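You operate a simulated robot arm through the tools that you are given. There is no shell and no other tool.

You run a simulated robot arm. Do the job below in one go: nothing can be reset, and whatever is moved stays where it is left.

JOB
Rub the varnish off the drip tray with the felt block.
Fine: block back on its mat, tray pushed in again. Set down upright: felt block. What is to be rubbed or washed off counts as gone when no trace of it is left.

Only the result counts: the job must be done as asked and must still hold three seconds after the hand-in. Knocking over, shifting, dropping, spilling or breaking anything else fails it.

ROBOT AND FRAMES
A 6-joint arm with a fingered hand, fixed in place. Base frame: the origin is on the floor under the middle of its stand, x ahead of it, y to its left, z up. Units: mm, degrees, N and s.
With the tool pointing down near the work surface it reaches from about 320 to 820 mm from the base axis. Its first joint turns from -166.0 to 166.0 degrees. Payload 4 kg.
The tool frame sits at the grasp point between the pads (the TCP): z along the fingers, y along the line on which they close. The tips reach 26 mm beyond it. The gripper opens to 132 mm; its body begins 73 mm behind the TCP. The gripper is a hand of 5 fingers: y runs from the thumb to the fingers, the wrist lies at [0, 0, -239] in the tool frame, and closing takes about 1.5 s.
Orientation is that of the tool frame in the base frame, as a unit quaternion [x, y, z, w]. With the fingers straight down and closing along the base's y, the tool's x points along the base's -x, its y along +y and its z along -z.

CONTROLS
- The arm moves only by the tool step_arm. Its argument "increments" is one flat list of numbers, 7 for each row, row after row: the shift along the tool's x, y, z in mm, then the turn, a rotation vector about the tool's x, y, z in degrees, then the closure, from 0 (fully open) to 1 (shut). In form: [tx, ty, tz, wx, wy, wz, hand, tx, ty, tz, wx, wy, wz, hand, ...]. A call has 1 to 20 rows; each row shifts and turns the commanded pose from where the row before left it, along the tool's axes as they then stand. Rows are played at 5 a second. More than 50 mm and 8.6 degrees between two rows, or a gripper value outside its range, and nothing of the call is played. A pose out of reach is approached as far as the arm can. The call stops where the force on the tool passes 40 N (or 10 N more than at its start, if that is more) or the arm is blocked; 0.2 s more then pass. The fingers move at their own pace (about 45 mm/s each) and stop on an object; they squeeze with about 30 N. The grip force told is the motor's: it shows also when the fingers shut on nothing. Time passes only in rows, and 0.2 s behind the last, so rows that do not move let the fingers close. The reply holds the time, the measured pose of the TCP, the force on the tool along the base axes, the opening and the grip force, in the units named above and with some noise, with the torque about the TCP (base axes, N m) and any sound that the robot's microphone picked up.
- Cameras (640 x 400 px; columns grow to the right, rows downward): "scene" is fixed at [223.1, -497.7, 1390.7]; the picture's right is [0.73, -0.69, 0.00], its down [-0.42, -0.44, -0.79] and it looks along [0.55, 0.58, -0.61] (base axes); focal length 312 px, centre (320, 200). "wrist" rides on the gripper at [84, 2, -97] in the tool frame; the picture's right is [-0.02, 1.00, 0.00], its down [-0.75, -0.02, -0.66] and it looks along [-0.66, -0.01, 0.75] (tool axes); focal length 270 px, centre (320, 200).
- get_image(camera): a new picture of that camera. It takes no simulated time.
- preshape(shape): the hand has 5 fingers and takes this shape, open, in about a second: jaw (thumb against the fingers, like two jaws); tri (thumb and two fingers); tip (a fingertip pinch); poke (one finger out to press); point (the index stretched); flat (the hand flat); cup (the hand cupped); fist (a fist). The gripper value then closes the fingers along that shape, each until it touches; the sizes above hold for jaw. It gives what a move gives, with no picture.
- measure_at(camera, pixels): for up to 12 pixels [column, row] of the newest picture of that camera ("zoom" is the newest enlarged one), the place [x, y, z] in the base frame of the surface seen there, good to about 3 mm. It takes no simulated time.
- zoom(camera, box): a new picture of the part [left, top, right, bottom] of that camera's present view, enlarged. It takes no simulated time.
- close_job(): hands the job in; it is judged then, once.

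Open the gripper and draw the arm clear of the work before you hand the job in, unless the task says otherwise.

The tools are called as name(argument=value, ...) on one line, values as JSON. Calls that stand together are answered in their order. step_arm: Moves the arm, as the interface text tells. Its arguments: {"type":"object","properties":{"increments":{"type":"array","items":{"type":"number"}}},"required":["increments"]} The other tools are called the same way: preshape (shape) gives the hand a shape; get_image (camera) takes a picture; measure_at (camera, pixels) gives the place of the surface under pixels of a picture; zoom (camera, box) takes an enlarged picture of a part of a camera's view; close_job () hands the job in.

At the start:

```text
t: 0.0
position: [466.0, 83.4, 1094.2]
tool_rot: [0.0, 1.0, 0.0, 0.0]
force: [0.9, 0.1, -0.6]
wrist_torque: [0.05, 0.0, -0.05]
gripper_width: 131.7
gripper_force: 0.1
shape: jaw
```

scene: 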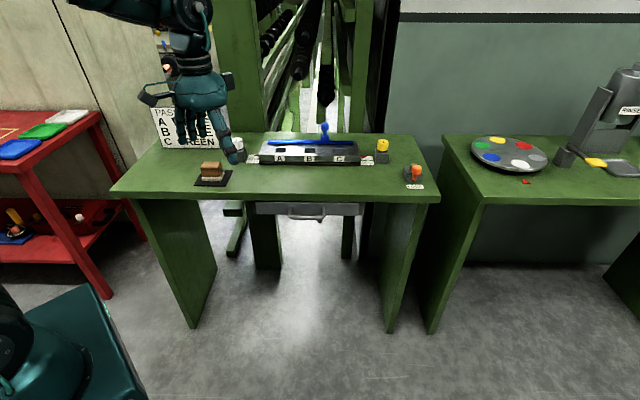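
wrist: 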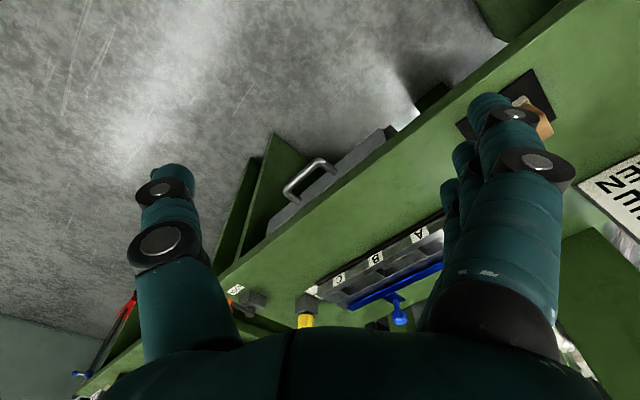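

The scene picture shows the felt block on a mat near (212,172) and a drawer/tray with a handle near (308,212). I'll zoom in on these parts to see them better.

zoom(camera="scene", box=[180, 120, 450, 290])

zoom(camera="scene", box=[180, 140, 280, 202])

```text
2.35 times, centred on (315, 205) of scene
```

zoom: 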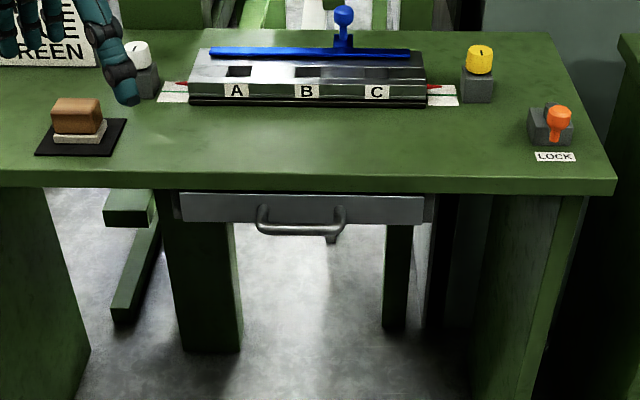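

```text
6.40 times, centred on (230, 171) of scene
```

zoom: 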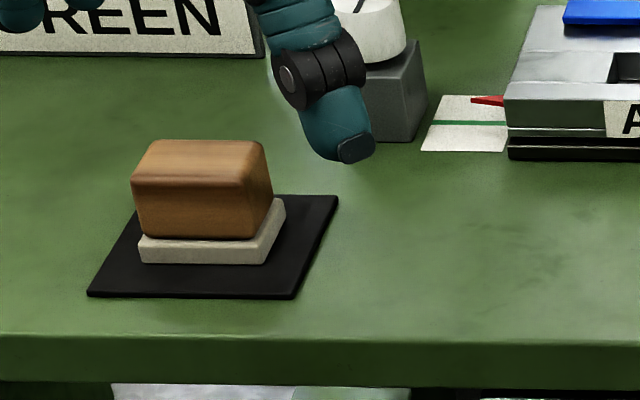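

The drip tray seems to be the drawer with the handle under the bench, and an orange knob marked LOCK is on the right. I'll zoom in on the lock, the tray front and the sign.

zoom(camera="scene", box=[370, 130, 450, 200])

zoom(camera="scene", box=[240, 185, 380, 230])

zoom(camera="scene", box=[140, 40, 260, 160])

measure_at(camera="scene", pixels=[[204, 170], [213, 170], [210, 164], [205, 183], [261, 208], [290, 216], [308, 218], [324, 216], [358, 209], [415, 172], [413, 186], [300, 185]])

```text
5.71 times, centred on (410, 165) of scene
```

zoom: 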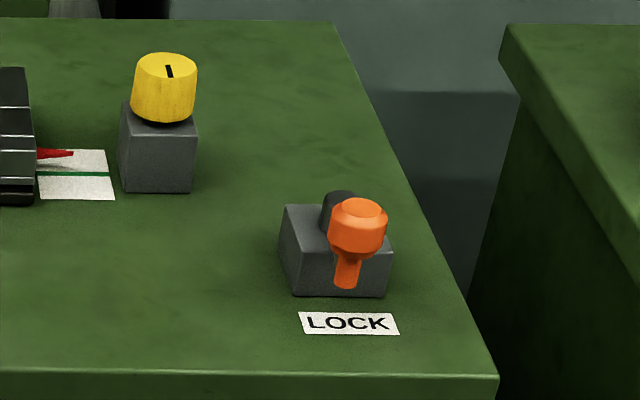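

```text
4.57 times, centred on (310, 208) of scene
```

zoom: 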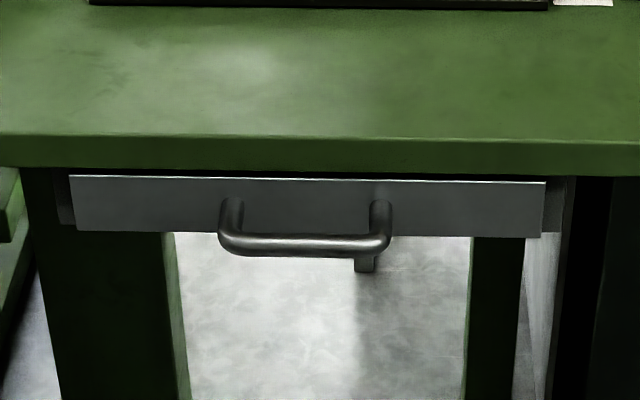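

```text
3.33 times, centred on (200, 100) of scene
```

zoom: 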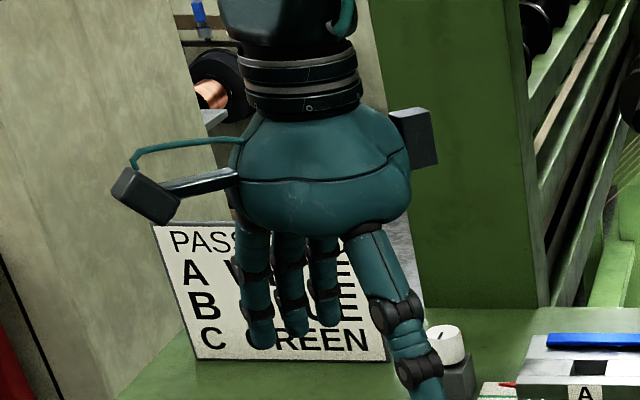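

```text
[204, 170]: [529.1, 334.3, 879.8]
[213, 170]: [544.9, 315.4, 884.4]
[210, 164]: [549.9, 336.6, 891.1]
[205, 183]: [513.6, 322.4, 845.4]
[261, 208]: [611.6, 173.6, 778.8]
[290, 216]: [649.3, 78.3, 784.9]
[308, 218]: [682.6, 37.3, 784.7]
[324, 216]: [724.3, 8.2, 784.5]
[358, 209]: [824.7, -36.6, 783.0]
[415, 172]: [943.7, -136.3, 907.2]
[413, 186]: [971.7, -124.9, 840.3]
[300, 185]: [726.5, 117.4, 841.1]
```

The tray front spans zoom pixels around (261..358, 204..215), and the bench runs obliquely in the base frame. I'll measure edges precisely using the enlarged pictures.

zoom(camera="scene", box=[240, 185, 380, 230])

measure_at(camera="zoom", pixels=[[75, 182], [75, 225], [540, 187], [540, 230], [230, 205], [228, 240], [260, 245], [310, 243], [370, 243], [381, 205], [100, 145], [600, 150]])

measure_at(camera="scene", pixels=[[113, 191], [437, 199], [165, 137], [415, 137], [300, 210], [297, 209], [320, 209], [270, 209], [350, 210], [270, 160], [350, 160], [365, 210]])

```text
4.57 times, centred on (310, 208) of scene
```

zoom: 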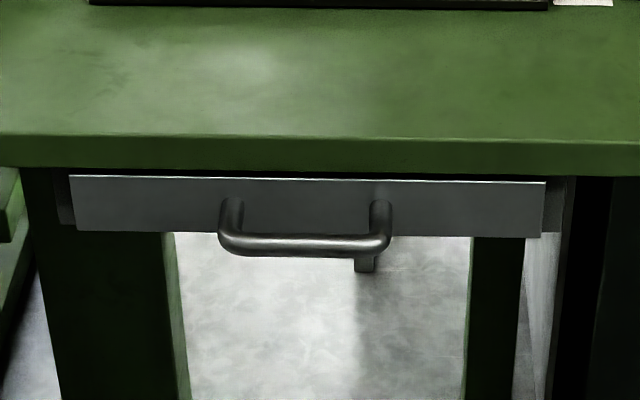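

```text
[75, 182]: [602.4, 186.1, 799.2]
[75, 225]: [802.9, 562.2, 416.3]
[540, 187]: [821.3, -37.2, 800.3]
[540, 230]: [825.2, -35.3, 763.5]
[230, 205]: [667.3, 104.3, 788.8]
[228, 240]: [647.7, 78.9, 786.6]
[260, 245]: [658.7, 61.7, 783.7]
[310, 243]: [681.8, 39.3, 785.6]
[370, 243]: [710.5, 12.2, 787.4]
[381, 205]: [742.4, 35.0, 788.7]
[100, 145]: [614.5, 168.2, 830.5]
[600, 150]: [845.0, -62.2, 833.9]
```

```text
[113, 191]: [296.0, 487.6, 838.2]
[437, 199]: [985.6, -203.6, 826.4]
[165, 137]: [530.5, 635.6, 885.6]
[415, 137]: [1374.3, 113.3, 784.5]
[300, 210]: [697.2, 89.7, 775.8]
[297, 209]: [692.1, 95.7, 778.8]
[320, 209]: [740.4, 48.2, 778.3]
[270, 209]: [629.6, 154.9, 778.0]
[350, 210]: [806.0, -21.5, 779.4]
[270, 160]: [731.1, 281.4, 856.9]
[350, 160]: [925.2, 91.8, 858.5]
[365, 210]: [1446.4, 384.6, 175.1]
```

The bench is turned 45° in the base frame; the handle bar runs about from (648,79) to (711,12) at z≈785. A small dark stub shows below the handle's right end at zoom (365,262), so I'll look closer at that and at the lock.

zoom(camera="scene", box=[285, 200, 345, 250])

measure_at(camera="zoom", pixels=[[370, 190], [370, 215], [375, 160], [330, 145], [200, 140], [60, 130], [45, 60], [410, 60], [400, 140], [360, 215], [390, 200], [300, 230]])

zoom(camera="scene", box=[398, 155, 434, 195])

zoom(camera="wrist", box=[180, 130, 440, 330])

```text
8.00 times, centred on (315, 225) of scene
```

zoom: 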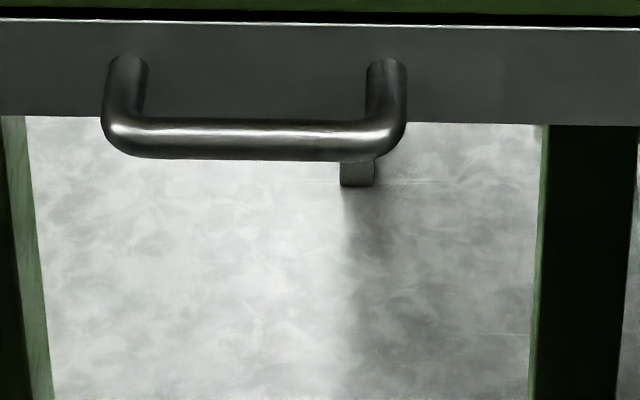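

```text
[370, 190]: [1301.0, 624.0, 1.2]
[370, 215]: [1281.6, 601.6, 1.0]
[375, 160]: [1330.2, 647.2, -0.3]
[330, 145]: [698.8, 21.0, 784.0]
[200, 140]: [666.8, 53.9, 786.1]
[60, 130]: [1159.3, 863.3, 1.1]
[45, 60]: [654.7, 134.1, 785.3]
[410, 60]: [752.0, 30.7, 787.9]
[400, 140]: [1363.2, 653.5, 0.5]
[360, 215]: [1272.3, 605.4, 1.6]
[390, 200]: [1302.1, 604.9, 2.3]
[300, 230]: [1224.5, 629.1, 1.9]
```

```text
10.00 times, centred on (416, 175) of scene
```

zoom: 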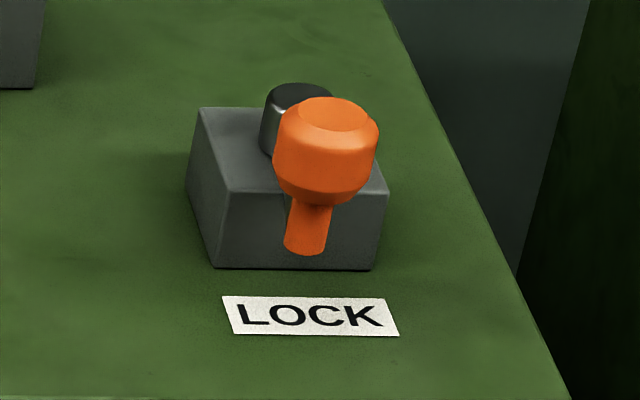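

```text
2.00 times, centred on (310, 230) of wrist
```

zoom: 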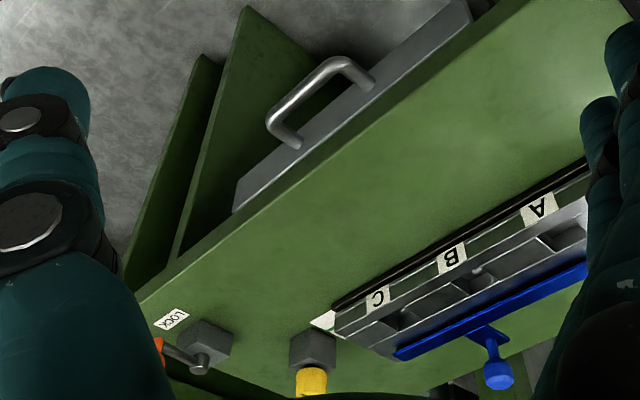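

I'll measure the stub and the lock's pivot and knob to learn how the lever stands.

measure_at(camera="zoom", pixels=[[160, 350], [200, 360], [195, 335], [175, 315], [300, 350], [310, 345]])

zoom(camera="scene", box=[398, 155, 434, 195])

measure_at(camera="zoom", pixels=[[335, 115], [325, 160], [295, 90], [270, 130], [240, 115], [215, 120], [300, 235], [230, 230], [370, 255], [235, 185], [250, 310], [380, 330]])

zoom(camera="scene", box=[310, 210, 335, 230])

```text
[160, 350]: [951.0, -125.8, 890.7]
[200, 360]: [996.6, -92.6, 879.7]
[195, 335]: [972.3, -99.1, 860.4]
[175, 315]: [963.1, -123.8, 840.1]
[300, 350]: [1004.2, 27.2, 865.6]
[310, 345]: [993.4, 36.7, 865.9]
```

```text
10.00 times, centred on (416, 175) of scene
```

zoom: 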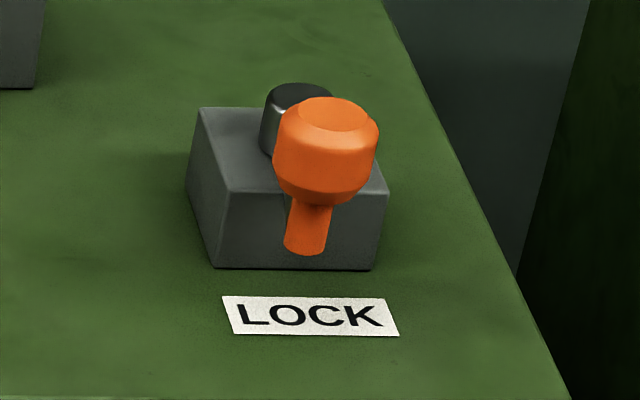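

```text
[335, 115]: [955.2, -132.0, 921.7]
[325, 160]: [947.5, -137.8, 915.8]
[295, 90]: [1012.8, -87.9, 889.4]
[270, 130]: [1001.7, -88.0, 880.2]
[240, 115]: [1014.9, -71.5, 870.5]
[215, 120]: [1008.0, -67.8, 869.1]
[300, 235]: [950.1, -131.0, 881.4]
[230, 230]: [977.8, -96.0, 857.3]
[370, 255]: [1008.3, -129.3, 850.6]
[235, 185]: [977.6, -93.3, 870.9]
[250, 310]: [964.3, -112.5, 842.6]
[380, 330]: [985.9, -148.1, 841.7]
```

```text
16.00 times, centred on (322, 220) of scene
```

zoom: 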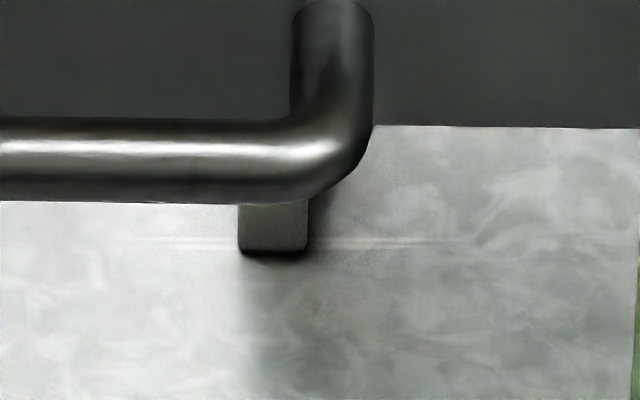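

The stub at (275,230) in the last zoom hangs under the bar, so I'll measure it and the floor-level structures beside it.

measure_at(camera="zoom", pixels=[[275, 230], [250, 240], [300, 225], [275, 215], [150, 150], [150, 190], [335, 60]])

get_image(camera="wrist")

measure_at(camera="wrist", pixels=[[310, 165], [287, 190], [320, 190], [300, 200], [270, 225], [380, 140], [232, 300], [252, 302]])

```text
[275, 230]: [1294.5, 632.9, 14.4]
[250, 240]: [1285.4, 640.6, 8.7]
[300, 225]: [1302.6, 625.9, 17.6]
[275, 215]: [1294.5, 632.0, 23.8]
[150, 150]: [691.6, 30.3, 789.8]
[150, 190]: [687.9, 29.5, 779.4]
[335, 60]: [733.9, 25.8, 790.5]
```

```text
taken
```

wrist: 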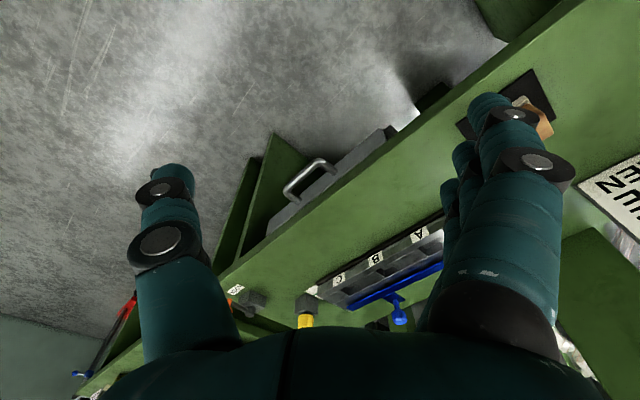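

```text
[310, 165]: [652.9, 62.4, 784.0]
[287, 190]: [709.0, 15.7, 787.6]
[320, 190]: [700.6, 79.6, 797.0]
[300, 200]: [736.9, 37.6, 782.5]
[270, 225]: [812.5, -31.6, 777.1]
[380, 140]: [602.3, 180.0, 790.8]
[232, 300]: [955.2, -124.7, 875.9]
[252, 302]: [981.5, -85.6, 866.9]
```

The stub is only a floor leg far behind, so it's not relevant. Next I measure the felt block and its mat closely.

zoom(camera="scene", box=[188, 155, 240, 192])

measure_at(camera="zoom", pixels=[[80, 380], [455, 385], [545, 200], [170, 330], [400, 335], [440, 260], [165, 130], [380, 130], [195, 95], [385, 100], [160, 250], [420, 220]])

```text
10.81 times, centred on (214, 174) of scene
```

zoom: 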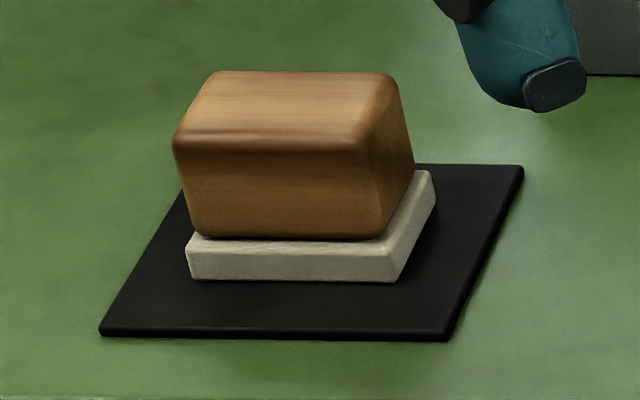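

```text
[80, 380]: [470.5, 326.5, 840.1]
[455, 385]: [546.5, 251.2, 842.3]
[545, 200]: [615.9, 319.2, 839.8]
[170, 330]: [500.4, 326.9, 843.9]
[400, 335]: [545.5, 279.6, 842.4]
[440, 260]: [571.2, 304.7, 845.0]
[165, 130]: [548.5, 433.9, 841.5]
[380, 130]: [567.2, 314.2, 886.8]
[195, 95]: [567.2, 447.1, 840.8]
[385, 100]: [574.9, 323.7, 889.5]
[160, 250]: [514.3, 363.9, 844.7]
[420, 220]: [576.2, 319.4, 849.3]
```

Now I take pixels read off this enlarged picture: mat corners (102,330), (446,335), (520,168); wood top corners (180,145), (365,150), (388,78), (213,75); felt corners (190,262), (395,270), (432,180).

measure_at(camera="zoom", pixels=[[104, 330], [444, 334], [518, 170], [186, 142], [360, 145], [384, 82], [216, 78], [190, 265], [393, 268], [430, 185], [285, 110], [280, 200]])

```text
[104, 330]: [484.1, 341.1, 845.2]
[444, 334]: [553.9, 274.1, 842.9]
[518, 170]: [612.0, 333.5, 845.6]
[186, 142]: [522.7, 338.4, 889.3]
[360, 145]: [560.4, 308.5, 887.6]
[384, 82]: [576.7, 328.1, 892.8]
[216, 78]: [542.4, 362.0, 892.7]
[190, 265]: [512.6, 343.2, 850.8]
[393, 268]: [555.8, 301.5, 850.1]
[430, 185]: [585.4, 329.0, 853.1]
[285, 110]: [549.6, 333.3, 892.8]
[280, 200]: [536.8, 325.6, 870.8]
```

The block is aligned with the bench (about 61×42 mm felt, top at z≈893), centred on its mat at about (549,337). First I open the tray: I move the hand out in front of the handle, high up, and turn it 45° so the fingers close along the bench's depth.

step_arm(increments=[-33.75, -29.7, 0, 0, 0, 0, 0, -33.75, -29.7, 0, 0, 0, 0, 0, -33.75, -29.7, 0, 0, 0, 0, 0, -33.75, -29.7, 0, 0, 0, 0, 0, 0, 0, 0, 0, 0, 7.5, 0, 0, 0, 0, 0, 0, 7.5, 0, 0, 0, 0, 0, 0, 7.5, 0, 0, 0, 0, 0, 0, 7.5, 0, 0, 0, 0, 0, 0, 7.5, 0, 0, 0, 0, 0, 0, 7.5, 0])

```text
t: 2.2
position: [600.4, -35.1, 1093.1]
tool_rot: [0.384, 0.923, 0.0, 0.0]
force: [-0.2, -0.6, 1.0]
wrist_torque: [0.0, -0.02, -0.02]
gripper_width: 131.8
gripper_force: 0.0
shape: jaw
```

The hand is now aligned with the bench. Next I tilt it towards horizontal by turning about the tool's x, 80° in all.

step_arm(increments=[0, 0, 0, -8, 0, 0, 0, 0, 0, 0, -8, 0, 0, 0, 0, 0, 0, -8, 0, 0, 0, 0, 0, 0, -8, 0, 0, 0, 0, 0, 0, -8, 0, 0, 0, 0, 0, 0, -8, 0, 0, 0, 0, 0, 0, -8, 0, 0, 0, 0, 0, 0, -8, 0, 0, 0, 0, 0, 0, -8, 0, 0, 0, 0, 0, 0, -8, 0, 0, 0, 0, 0, 0, 0, 0, 0])

get_image(camera="scene")

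get_image(camera="wrist")

```text
refused: increments must hold 7 numbers for each row
```

```text
taken
```

scene: 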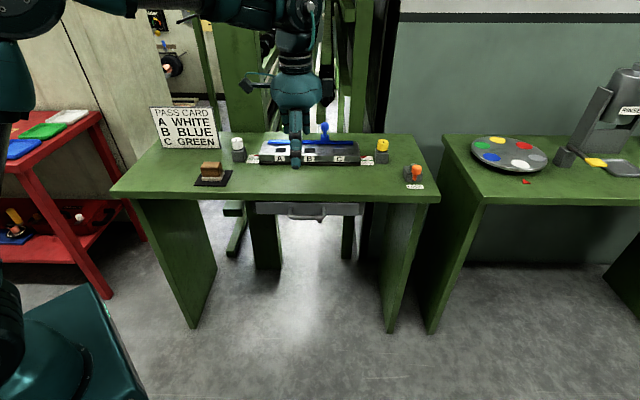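

```text
taken
```

wrist: 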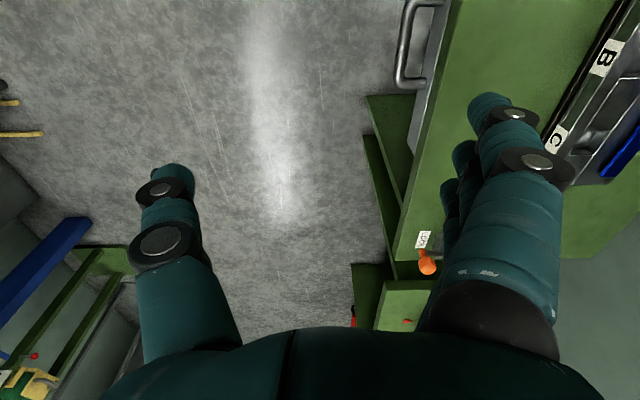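

The row count was wrong, so nothing was played; the sign at (185,125) reads only a colour pass card. I repeat the tilt with correct rows.

step_arm(increments=[0, 0, 0, -8, 0, 0, 0, 0, 0, 0, -8, 0, 0, 0, 0, 0, 0, -8, 0, 0, 0, 0, 0, 0, -8, 0, 0, 0, 0, 0, 0, -8, 0, 0, 0, 0, 0, 0, -8, 0, 0, 0, 0, 0, 0, -8, 0, 0, 0, 0, 0, 0, -8, 0, 0, 0, 0, 0, 0, -8, 0, 0, 0, 0, 0, 0, -8, 0, 0, 0])

get_image(camera="scene")

get_image(camera="wrist")

```text
t: 4.4
position: [601.3, -34.4, 1094.2]
tool_rot: [0.293, 0.706, 0.595, 0.248]
force: [0.8, 0.4, 0.4]
wrist_torque: [0.0, 0.01, -0.01]
gripper_width: 131.9
gripper_force: 0.0
shape: jaw
```

```text
taken
```

scene: 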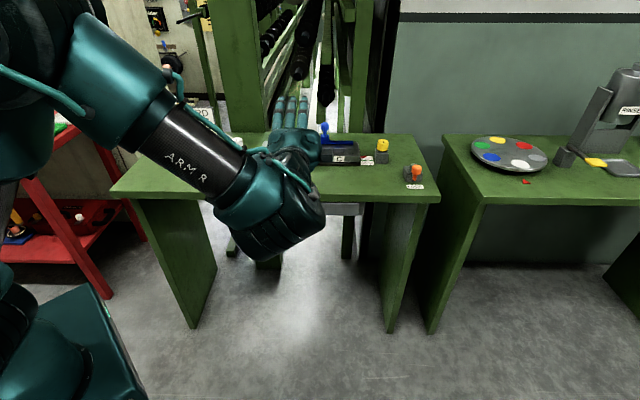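

```text
taken
```

wrist: 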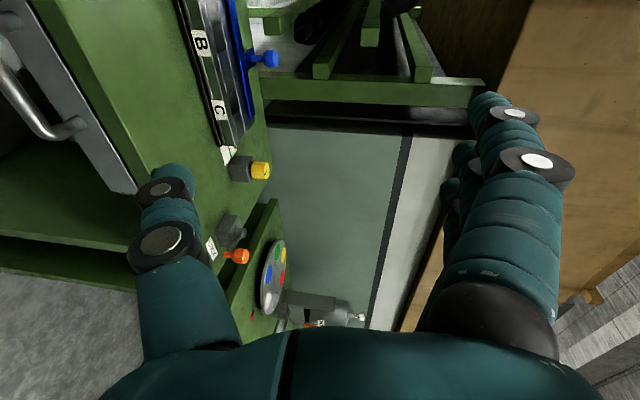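

The pose is reached cleanly (tool z ≈ bench depth direction, 10° down). Now I lower the hand 310 mm in front of the handle, staying about 80 mm short of the bar.

step_arm(increments=[0, -43.6, 7.7, 0, 0, 0, 0, 0, -43.6, 7.7, 0, 0, 0, 0, 0, -43.6, 7.7, 0, 0, 0, 0, 0, -43.6, 7.7, 0, 0, 0, 0, 0, -43.6, 7.7, 0, 0, 0, 0, 0, -43.6, 7.7, 0, 0, 0, 0, 0, -43.6, 7.7, 0, 0, 0, 0, 0, 0, 0, 0, 0, 0, 0])

get_image(camera="scene")

get_image(camera="wrist")

```text
t: 6.2
position: [599.9, -33.7, 785.4]
tool_rot: [0.293, 0.708, 0.594, 0.246]
force: [0.8, -0.4, 0.4]
wrist_torque: [0.0, -0.02, -0.01]
gripper_width: 131.9
gripper_force: 0.1
shape: jaw
```

```text
taken
```

scene: 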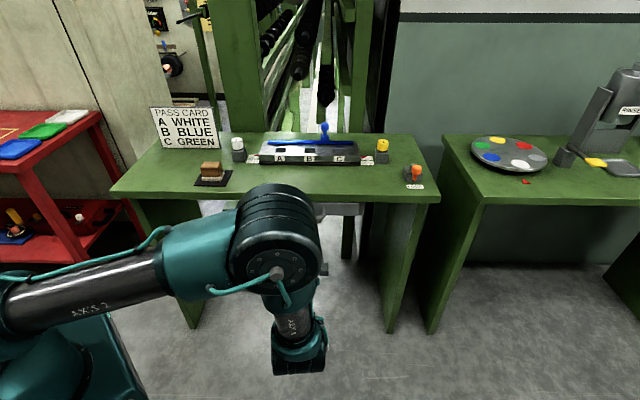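

```text
taken
```

wrist: 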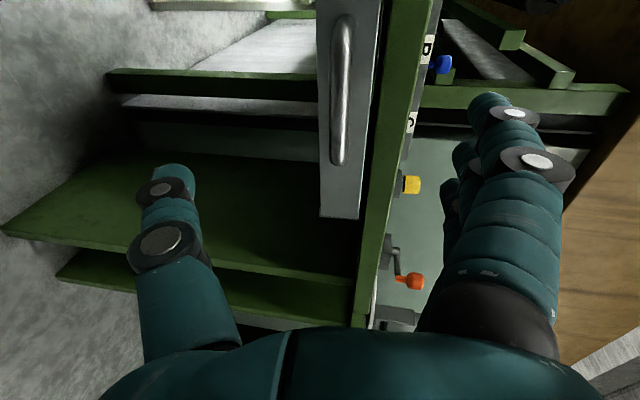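

The wrist picture shows the bar at column ~340, rows 20–165, nicely between thumb and fingers. I measure it and the table edge from here.

measure_at(camera="wrist", pixels=[[343, 30], [340, 90], [338, 150], [348, 90], [331, 90], [325, 210], [360, 210], [365, 100], [320, 100], [388, 100], [405, 282], [415, 100]])

zoom(camera="wrist", box=[240, 0, 480, 150])

```text
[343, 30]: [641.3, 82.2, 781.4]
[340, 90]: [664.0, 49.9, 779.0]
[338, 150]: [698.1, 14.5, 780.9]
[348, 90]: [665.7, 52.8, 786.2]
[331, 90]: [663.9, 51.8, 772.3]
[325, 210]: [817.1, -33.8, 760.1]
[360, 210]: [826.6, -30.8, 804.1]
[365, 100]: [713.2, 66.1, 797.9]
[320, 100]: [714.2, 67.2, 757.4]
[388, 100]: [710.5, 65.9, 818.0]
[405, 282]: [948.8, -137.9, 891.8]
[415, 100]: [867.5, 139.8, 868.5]
```

```text
2.67 times, centred on (360, 75) of wrist
```

zoom: 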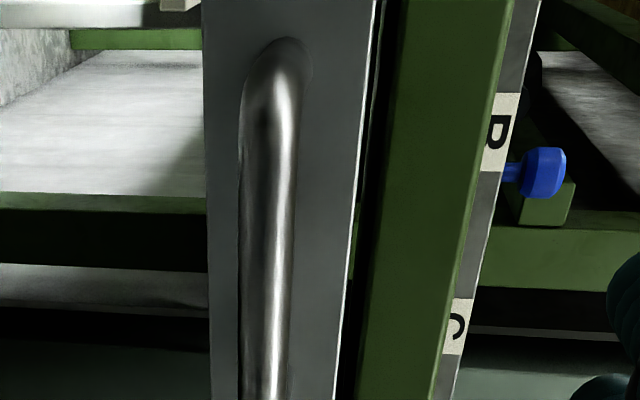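

The bar's centre is at about v=512 along the depth, z≈780, and the tray front at v≈552. I part-close the hand to clear the table edge, then advance ~107 mm so the bar sits between the pads.

step_arm(increments=[0, 0, 0, 0, 0, 0, 0.4, 0, 0, 0, 0, 0, 0, 0.4, 0, 0, 0, 0, 0, 0, 0.4, 0, 3.3, 26.5, 0, 0, 0, 0.4, 0, 3.3, 26.5, 0, 0, 0, 0.4, 0, 3.3, 26.5, 0, 0, 0, 0.4, 0, 3.3, 26.5, 0, 0, 0, 0.4, 0, 0, 0, 0, 0, 0, 0.4])

get_image(camera="wrist")

get_image(camera="scene")

```text
t: 8.0
position: [674.4, 41.6, 778.2]
tool_rot: [0.292, 0.708, 0.594, 0.246]
force: [0.6, 0.0, 0.2]
wrist_torque: [0.04, 0.0, 0.01]
gripper_width: 79.5
gripper_force: 0.1
shape: jaw
```

```text
taken
```

wrist: 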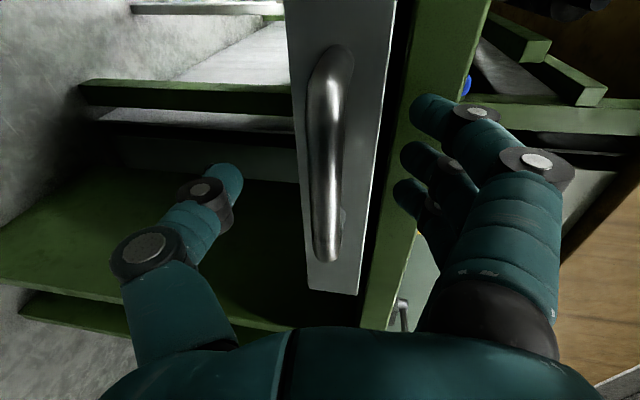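

```text
taken
```

scene: 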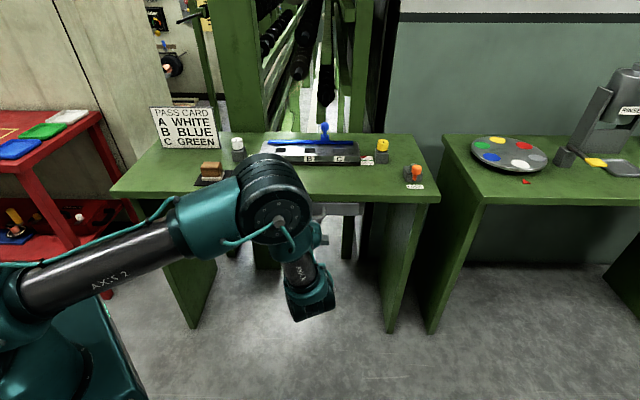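

The bar lies between thumb (lower) and fingers (upper), TCP at v≈506, z≈778. I close the hand on it.

step_arm(increments=[0, 0.5, 3, 0, 0, 0, 0.5, 0, 0, 0, 0, 0, 0, 0.7, 0, 0, 0, 0, 0, 0, 0.85, 0, 0, 0, 0, 0, 0, 1, 0, 0, 0, 0, 0, 0, 1, 0, 0, 0, 0, 0, 0, 1])

get_image(camera="wrist")

```text
t: 9.4
position: [678.1, 43.1, 778.1]
tool_rot: [0.293, 0.708, 0.594, 0.245]
force: [3.8, 1.0, -3.2]
wrist_torque: [0.1, -0.01, -0.01]
gripper_width: 0.0
gripper_force: 29.8
shape: jaw
```

```text
taken
```

wrist: 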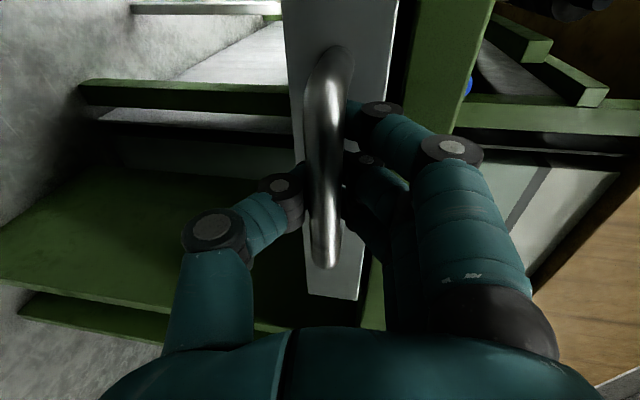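

The fingers have shut around and behind the bar (width 0), so the bar is caged. I pull gently 20 mm along -v to test whether the tray is locked.

step_arm(increments=[0, -0.87, -4.92, 0, 0, 0, 1, 0, -0.87, -4.92, 0, 0, 0, 1, 0, -0.87, -4.92, 0, 0, 0, 1, 0, -0.87, -4.92, 0, 0, 0, 1])

get_image(camera="wrist")

```text
t: 10.4
position: [664.1, 28.7, 778.6]
tool_rot: [0.294, 0.708, 0.594, 0.246]
force: [2.6, 1.3, -9.5]
wrist_torque: [0.04, 0.01, 0.04]
gripper_width: 0.0
gripper_force: 29.7
shape: jaw
```

```text
taken
```

wrist: 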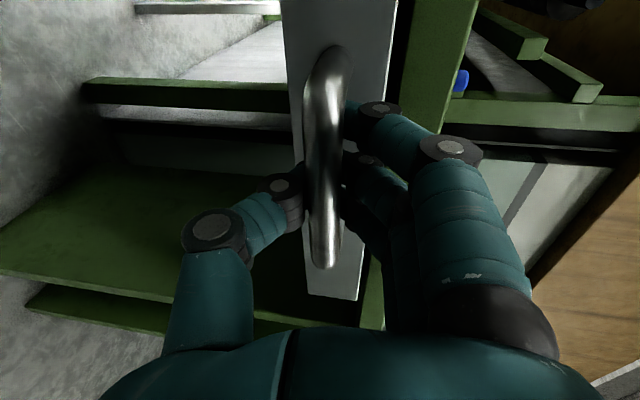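

The bar has kept its place in the hand while the table edge moved back, so the tray slides freely and is not locked. I keep pulling, 100 mm more, watching the force.

step_arm(increments=[0, -2.6, -14.77, 0, 0, 0, 1, 0, -2.6, -14.77, 0, 0, 0, 1, 0, -2.6, -14.77, 0, 0, 0, 1, 0, -2.6, -14.77, 0, 0, 0, 1, 0, -2.6, -14.77, 0, 0, 0, 1, 0, -2.6, -14.77, 0, 0, 0, 1])

get_image(camera="wrist")

get_image(camera="scene")

```text
t: 11.8
position: [601.4, -32.5, 778.8]
tool_rot: [0.293, 0.708, 0.593, 0.246]
force: [5.0, -1.3, -14.2]
wrist_torque: [-0.02, 0.0, 0.0]
gripper_width: 0.0
gripper_force: 29.9
shape: jaw
```

```text
taken
```

wrist: 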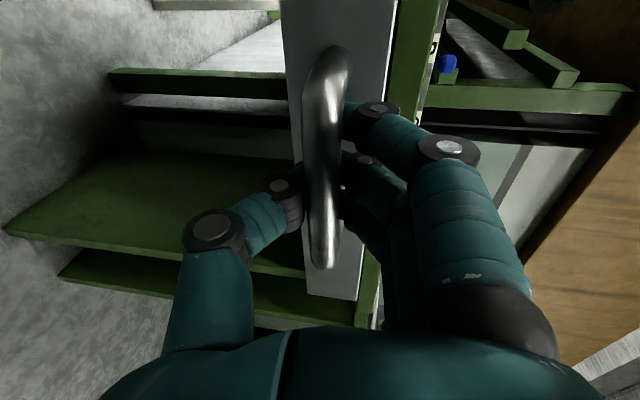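

```text
taken
```

scene: 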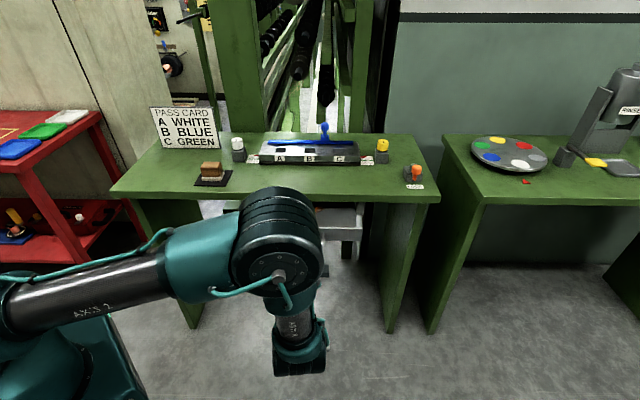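

The tray is open about 105 mm; something brownish shows inside at scene (316,210). I zoom in to see it.

zoom(camera="scene", box=[300, 195, 380, 245])

measure_at(camera="zoom", pixels=[[250, 100], [400, 100], [200, 150], [350, 170], [480, 70], [490, 130], [440, 180], [150, 120]])

```text
8.00 times, centred on (340, 220) of scene
```

zoom: 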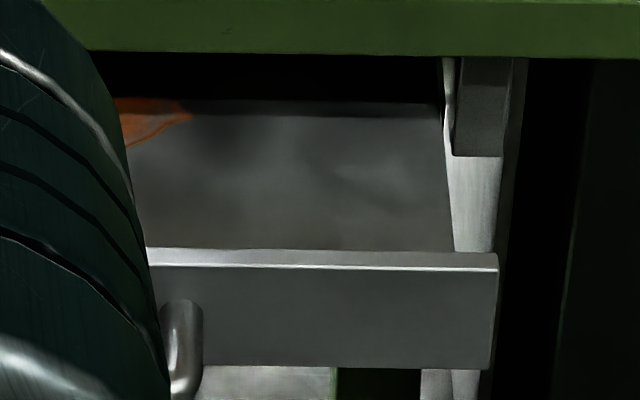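

```text
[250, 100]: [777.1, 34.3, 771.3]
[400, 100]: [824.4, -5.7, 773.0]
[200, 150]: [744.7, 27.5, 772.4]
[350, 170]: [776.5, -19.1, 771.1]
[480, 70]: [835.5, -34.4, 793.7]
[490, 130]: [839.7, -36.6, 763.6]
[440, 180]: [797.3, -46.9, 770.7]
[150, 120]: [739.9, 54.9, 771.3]
```

The tray floor lies at z≈771 and a brown varnish patch shows at its back-left. I pull another 90 mm to bring the patch into the open.

step_arm(increments=[0, -2.6, -14.77, 0, 0, 0, 1, 0, -2.6, -14.77, 0, 0, 0, 1, 0, -2.6, -14.77, 0, 0, 0, 1, 0, -2.6, -14.77, 0, 0, 0, 1, 0, -2.6, -14.77, 0, 0, 0, 1, 0, -2.6, -14.77, 0, 0, 0, 1])

get_image(camera="wrist")

get_image(camera="scene")

zoom(camera="scene", box=[220, 195, 380, 275])

```text
t: 13.2
position: [536.9, -98.3, 778.0]
tool_rot: [0.293, 0.708, 0.594, 0.246]
force: [3.5, 1.2, -9.2]
wrist_torque: [-0.02, -0.01, 0.0]
gripper_width: 0.0
gripper_force: 29.9
shape: jaw
```

```text
taken
```

wrist: 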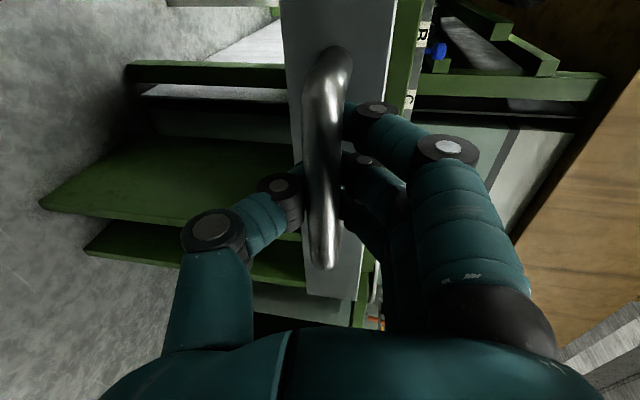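

```text
taken
```

scene: 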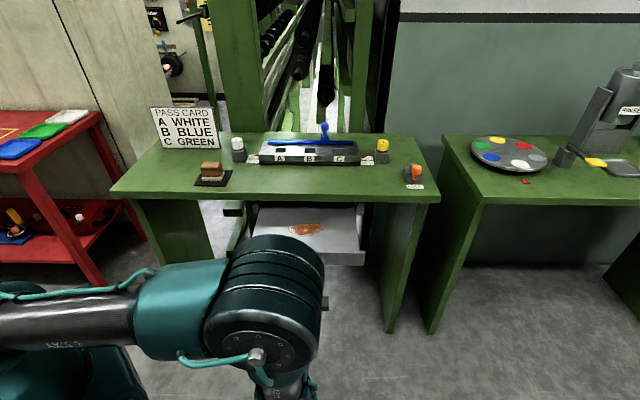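

```text
4.00 times, centred on (300, 235) of scene
```

zoom: 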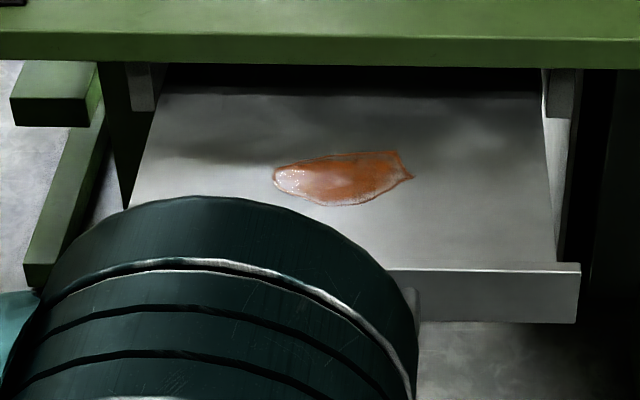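

The whole varnish patch is now in view at zoom (272–415, 150–207). I measure its outline and the tray's edges.

measure_at(camera="zoom", pixels=[[273, 175], [300, 157], [350, 152], [398, 152], [413, 177], [370, 198], [325, 206], [285, 190], [340, 178], [150, 150], [545, 150], [480, 268]])

measure_at(camera="zoom", pixels=[[300, 60], [300, 45], [300, 75], [300, 95], [500, 95], [160, 88], [540, 92], [555, 200], [500, 300], [145, 85], [560, 85], [130, 200]])

```text
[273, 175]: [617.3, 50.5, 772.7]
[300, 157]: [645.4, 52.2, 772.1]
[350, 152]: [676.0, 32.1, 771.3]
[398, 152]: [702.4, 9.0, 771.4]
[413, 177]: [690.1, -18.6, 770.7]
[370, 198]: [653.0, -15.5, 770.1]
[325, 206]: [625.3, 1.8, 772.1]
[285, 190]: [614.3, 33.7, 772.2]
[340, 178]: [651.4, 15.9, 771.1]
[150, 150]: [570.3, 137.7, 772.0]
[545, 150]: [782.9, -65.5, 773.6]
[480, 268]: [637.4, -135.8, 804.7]
```

```text
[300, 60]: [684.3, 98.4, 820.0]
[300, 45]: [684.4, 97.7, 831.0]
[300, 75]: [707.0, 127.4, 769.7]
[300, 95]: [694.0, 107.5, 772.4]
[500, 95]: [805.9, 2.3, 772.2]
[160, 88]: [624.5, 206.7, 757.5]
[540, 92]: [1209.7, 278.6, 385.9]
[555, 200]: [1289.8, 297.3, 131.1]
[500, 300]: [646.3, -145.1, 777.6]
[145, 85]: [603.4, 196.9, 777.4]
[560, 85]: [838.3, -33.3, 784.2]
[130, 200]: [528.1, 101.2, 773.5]
```

The varnish covers u 400–502, v 442–504 with the tray front at v≈355; the table edge is at v≈553. I pull another 50 mm slowly for more working room.

step_arm(increments=[0, -1.74, -9.85, 0, 0, 0, 1, 0, -1.74, -9.85, 0, 0, 0, 1, 0, -1.74, -9.85, 0, 0, 0, 1, 0, -1.74, -9.85, 0, 0, 0, 1, 0, -1.74, -9.85, 0, 0, 0, 1])

zoom(camera="scene", box=[220, 195, 380, 275])

measure_at(camera="zoom", pixels=[[273, 175], [340, 178], [480, 290], [500, 300], [500, 270], [300, 95], [150, 150]])

```text
t: 14.3
position: [508.6, -126.8, 778.3]
tool_rot: [0.292, 0.708, 0.594, 0.246]
force: [29.1, 14.8, -8.8]
wrist_torque: [0.02, 0.04, -0.09]
gripper_width: 0.0
gripper_force: 29.7
shape: jaw
stopped in row 5: the force on the tool passed its limit at 57 N (the readings are from after the stop); the commanded pose is now the measured one
```

```text
4.00 times, centred on (300, 235) of scene
```

zoom: 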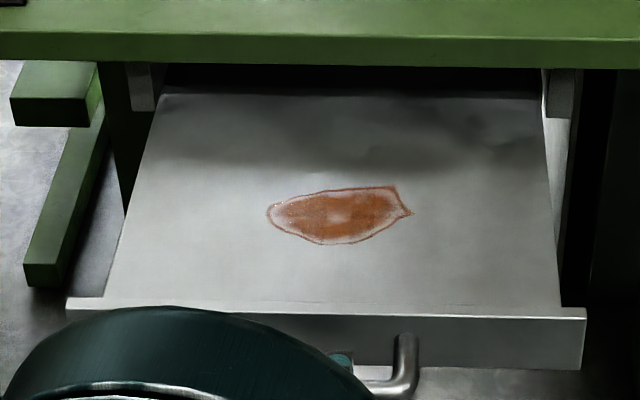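

```text
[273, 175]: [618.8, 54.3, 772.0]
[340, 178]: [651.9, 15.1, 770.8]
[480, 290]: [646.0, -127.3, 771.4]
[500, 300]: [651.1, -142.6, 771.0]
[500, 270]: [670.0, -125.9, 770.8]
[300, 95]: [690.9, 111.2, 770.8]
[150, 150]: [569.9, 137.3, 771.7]
```

The tray hit its end stop after ~40 mm more (57 N), so it is fully open and the patch is well clear. I ease off 3 mm, open the hand and back away from the bar.

step_arm(increments=[0, 0.5, 3, 0, 0, 0, 1, 0, 0, 0, 0, 0, 0, 0.7, 0, 0, 0, 0, 0, 0, 0.4, 0, 0, 0, 0, 0, 0, 0.4, 0, 0, 0, 0, 0, 0, 0.4, 0, 0, 0, 0, 0, 0, 0.4])

get_image(camera="wrist")

```text
t: 15.7
position: [509.9, -125.4, 778.8]
tool_rot: [0.292, 0.708, 0.595, 0.245]
force: [-0.9, 0.5, 0.5]
wrist_torque: [-0.04, 0.03, 0.0]
gripper_width: 78.5
gripper_force: 0.0
shape: jaw
```

```text
taken
```

wrist: 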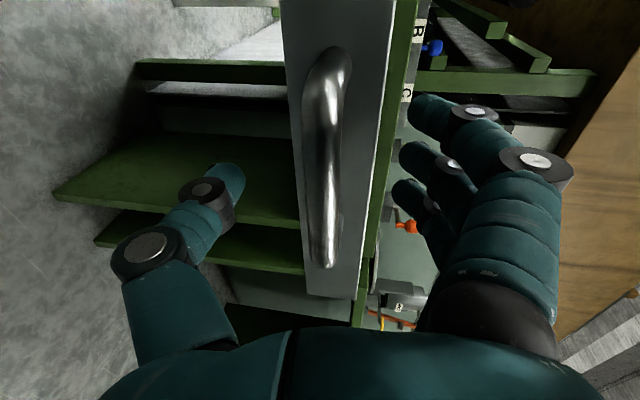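

The hand is free of the bar. I retreat 45 mm along the tool axis, then rise 300 mm.

step_arm(increments=[0, 0, -22.5, 0, 0, 0, 0.4, 0, 0, -22.5, 0, 0, 0, 0.4, 0, 43, -7.6, 0, 0, 0, 0.3, 0, 43, -7.6, 0, 0, 0, 0.2, 0, 43, -7.6, 0, 0, 0, 0, 0, 43, -7.6, 0, 0, 0, 0, 0, 43, -7.6, 0, 0, 0, 0, 0, 43, -7.6, 0, 0, 0, 0, 0, 43, -7.6, 0, 0, 0, 0, 0, 0, 0, 0, 0, 0, 0])

get_image(camera="scene")

zoom(camera="scene", box=[220, 195, 380, 275])

```text
t: 17.9
position: [486.9, -129.7, 1069.2]
tool_rot: [0.298, 0.713, 0.584, 0.247]
force: [0.1, -0.1, 0.1]
wrist_torque: [0.01, -0.01, 0.03]
gripper_width: 131.9
gripper_force: 0.1
shape: jaw
out of reach, approached as far as the arm can: row 8, 9
```

```text
taken
```

scene: 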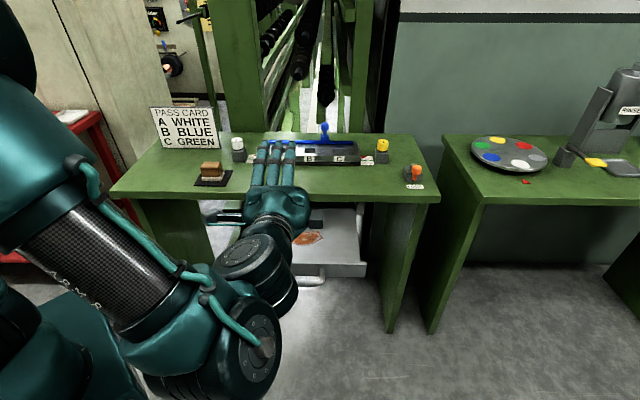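

```text
4.00 times, centred on (300, 235) of scene
```

zoom: 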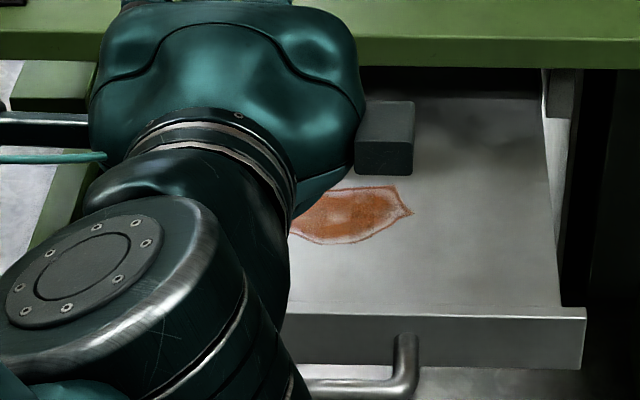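

The retreat reached the arm's inner limit but the hand is clear above. I move forward along the tool axis and then turn the fingers back down.

step_arm(increments=[0, 0, 45, 0, 0, 0, 0, 0, 0, 45, 0, 0, 0, 0, 0, 0, 45, 0, 0, 0, 0, 0, 0, 0, 8, 0, 0, 0, 0, 0, 0, 8, 0, 0, 0, 0, 0, 0, 8, 0, 0, 0, 0, 0, 0, 8, 0, 0, 0, 0, 0, 0, 8, 0, 0, 0, 0, 0, 0, 8, 0, 0, 0, 0, 0, 0, 8, 0, 0, 0, 0, 0, 0, 8, 0, 0, 0, 0, 0, 0, 8, 0, 0, 0, 0, 0, 0, 8, 0, 0, 0, 0, 0, 0, 0, 0, 0, 0])

get_image(camera="scene")

get_image(camera="wrist")

```text
t: 20.9
position: [579.6, -37.7, 1048.7]
tool_rot: [0.381, 0.924, 0.0, 0.0]
force: [0.0, 0.6, 0.3]
wrist_torque: [-0.02, 0.04, -0.02]
gripper_width: 131.8
gripper_force: 0.1
shape: jaw
```

```text
taken
```

scene: 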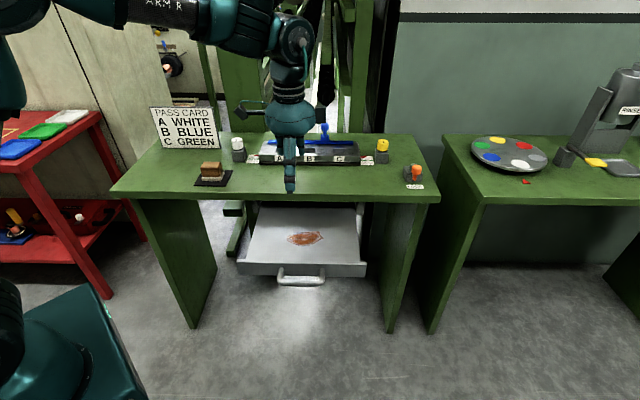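

```text
taken
```

wrist: 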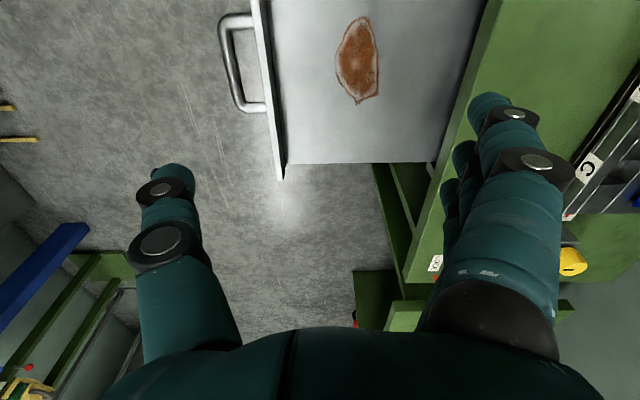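

The tray is fully visible now, with the varnish in the wrist picture at (337–380, 17–105). I measure the patch and tray edges from both views.

zoom(camera="scene", box=[230, 195, 380, 290])

measure_at(camera="wrist", pixels=[[361, 17], [340, 35], [337, 65], [345, 92], [358, 104], [377, 92], [378, 60], [376, 35], [358, 60], [285, 172], [278, 100], [262, 10]])

measure_at(camera="wrist", pixels=[[290, 162], [435, 160], [470, 80], [300, 100], [290, 100], [380, 163], [425, 162], [285, 130], [440, 140], [266, 60], [272, 60], [460, 30]])

```text
4.21 times, centred on (305, 242) of scene
```

zoom: 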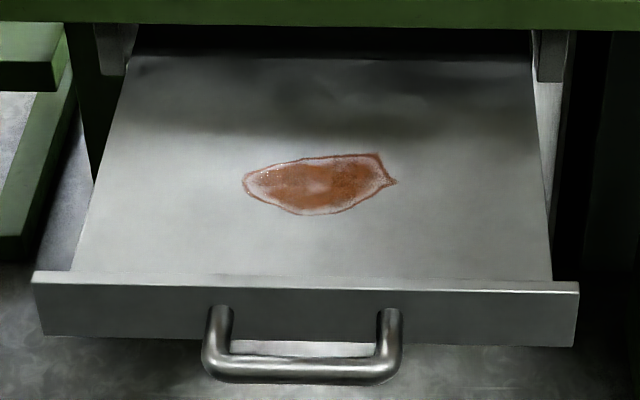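

```text
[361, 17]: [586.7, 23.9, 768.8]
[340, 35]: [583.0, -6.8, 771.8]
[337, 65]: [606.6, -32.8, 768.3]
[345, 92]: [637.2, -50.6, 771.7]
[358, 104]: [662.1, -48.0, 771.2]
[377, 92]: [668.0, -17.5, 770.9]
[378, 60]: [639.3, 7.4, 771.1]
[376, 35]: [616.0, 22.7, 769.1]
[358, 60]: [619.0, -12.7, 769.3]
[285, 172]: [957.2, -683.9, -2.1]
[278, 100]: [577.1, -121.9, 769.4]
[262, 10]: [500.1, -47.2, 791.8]
```

```text
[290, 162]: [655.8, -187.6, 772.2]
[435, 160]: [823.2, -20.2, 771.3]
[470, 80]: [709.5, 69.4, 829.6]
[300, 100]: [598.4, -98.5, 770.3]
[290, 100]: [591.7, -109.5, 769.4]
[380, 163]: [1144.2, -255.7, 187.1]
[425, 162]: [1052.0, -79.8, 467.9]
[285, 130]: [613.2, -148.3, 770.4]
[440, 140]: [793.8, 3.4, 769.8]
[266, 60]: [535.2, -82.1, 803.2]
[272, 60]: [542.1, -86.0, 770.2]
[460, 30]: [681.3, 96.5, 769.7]
```

The patch spans u 398–503, v 402–463 (centre about (623,-13)), floor z≈770.5. Before fetching the block I measure neighbours that the hand could touch: the sign and the white knob.

measure_at(camera="scene", pixels=[[163, 148], [216, 147], [206, 107], [153, 108], [238, 142], [239, 160], [233, 155], [246, 157], [190, 130], [256, 160]])

zoom(camera="scene", box=[140, 95, 270, 195])

```text
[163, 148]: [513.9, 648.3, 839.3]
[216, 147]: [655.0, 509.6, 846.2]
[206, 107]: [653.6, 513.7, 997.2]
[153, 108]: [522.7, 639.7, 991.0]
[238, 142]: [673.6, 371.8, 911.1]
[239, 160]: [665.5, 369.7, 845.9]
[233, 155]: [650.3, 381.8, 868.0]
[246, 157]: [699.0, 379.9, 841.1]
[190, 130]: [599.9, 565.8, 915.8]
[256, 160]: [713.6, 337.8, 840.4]
```

```text
4.00 times, centred on (205, 145) of scene
```

zoom: 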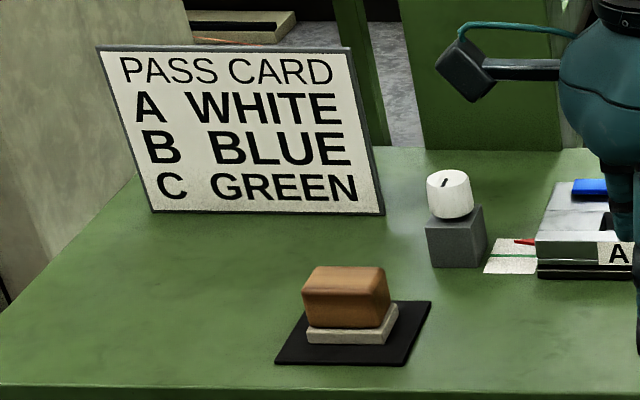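

The sign (v≈822) and white knob (v≥732) are clear of the grasp. I move the hand above the block with the fingers partly closed.

step_arm(increments=[31.8, 26.9, 0, 0, 0, 0, 0.2, 31.8, 26.9, 0, 0, 0, 0, 0.2, 31.8, 26.9, 0, 0, 0, 0, 0.2, 31.8, 26.9, 0, 0, 0, 0, 0.25, 31.8, 26.9, 0, 0, 0, 0, 0.25, 31.8, 26.9, 0, 0, 0, 0, 0.25, 31.8, 26.9, 0, 0, 0, 0, 0.25, 31.8, 26.9, 0, 0, 0, 0, 0.25, 31.8, 26.9, 0, 0, 0, 0, 0.25, 0, 0, 40, 0, 0, 0, 0.25, 0, 0, 0, 0, 0, 0, 0.25])

get_image(camera="scene")

get_image(camera="wrist")

```text
t: 23.3
position: [549.1, 336.2, 1008.4]
tool_rot: [0.381, 0.925, 0.001, 0.0]
force: [0.9, 1.3, 0.1]
wrist_torque: [0.02, 0.01, 0.01]
gripper_width: 99.4
gripper_force: 0.1
shape: jaw
```

```text
taken
```

scene: 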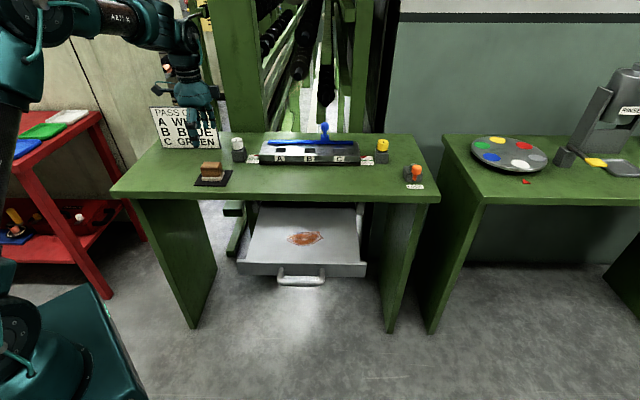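

```text
taken
```

wrist: 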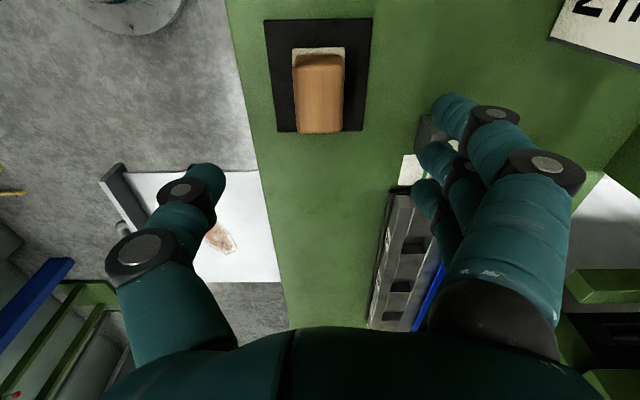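

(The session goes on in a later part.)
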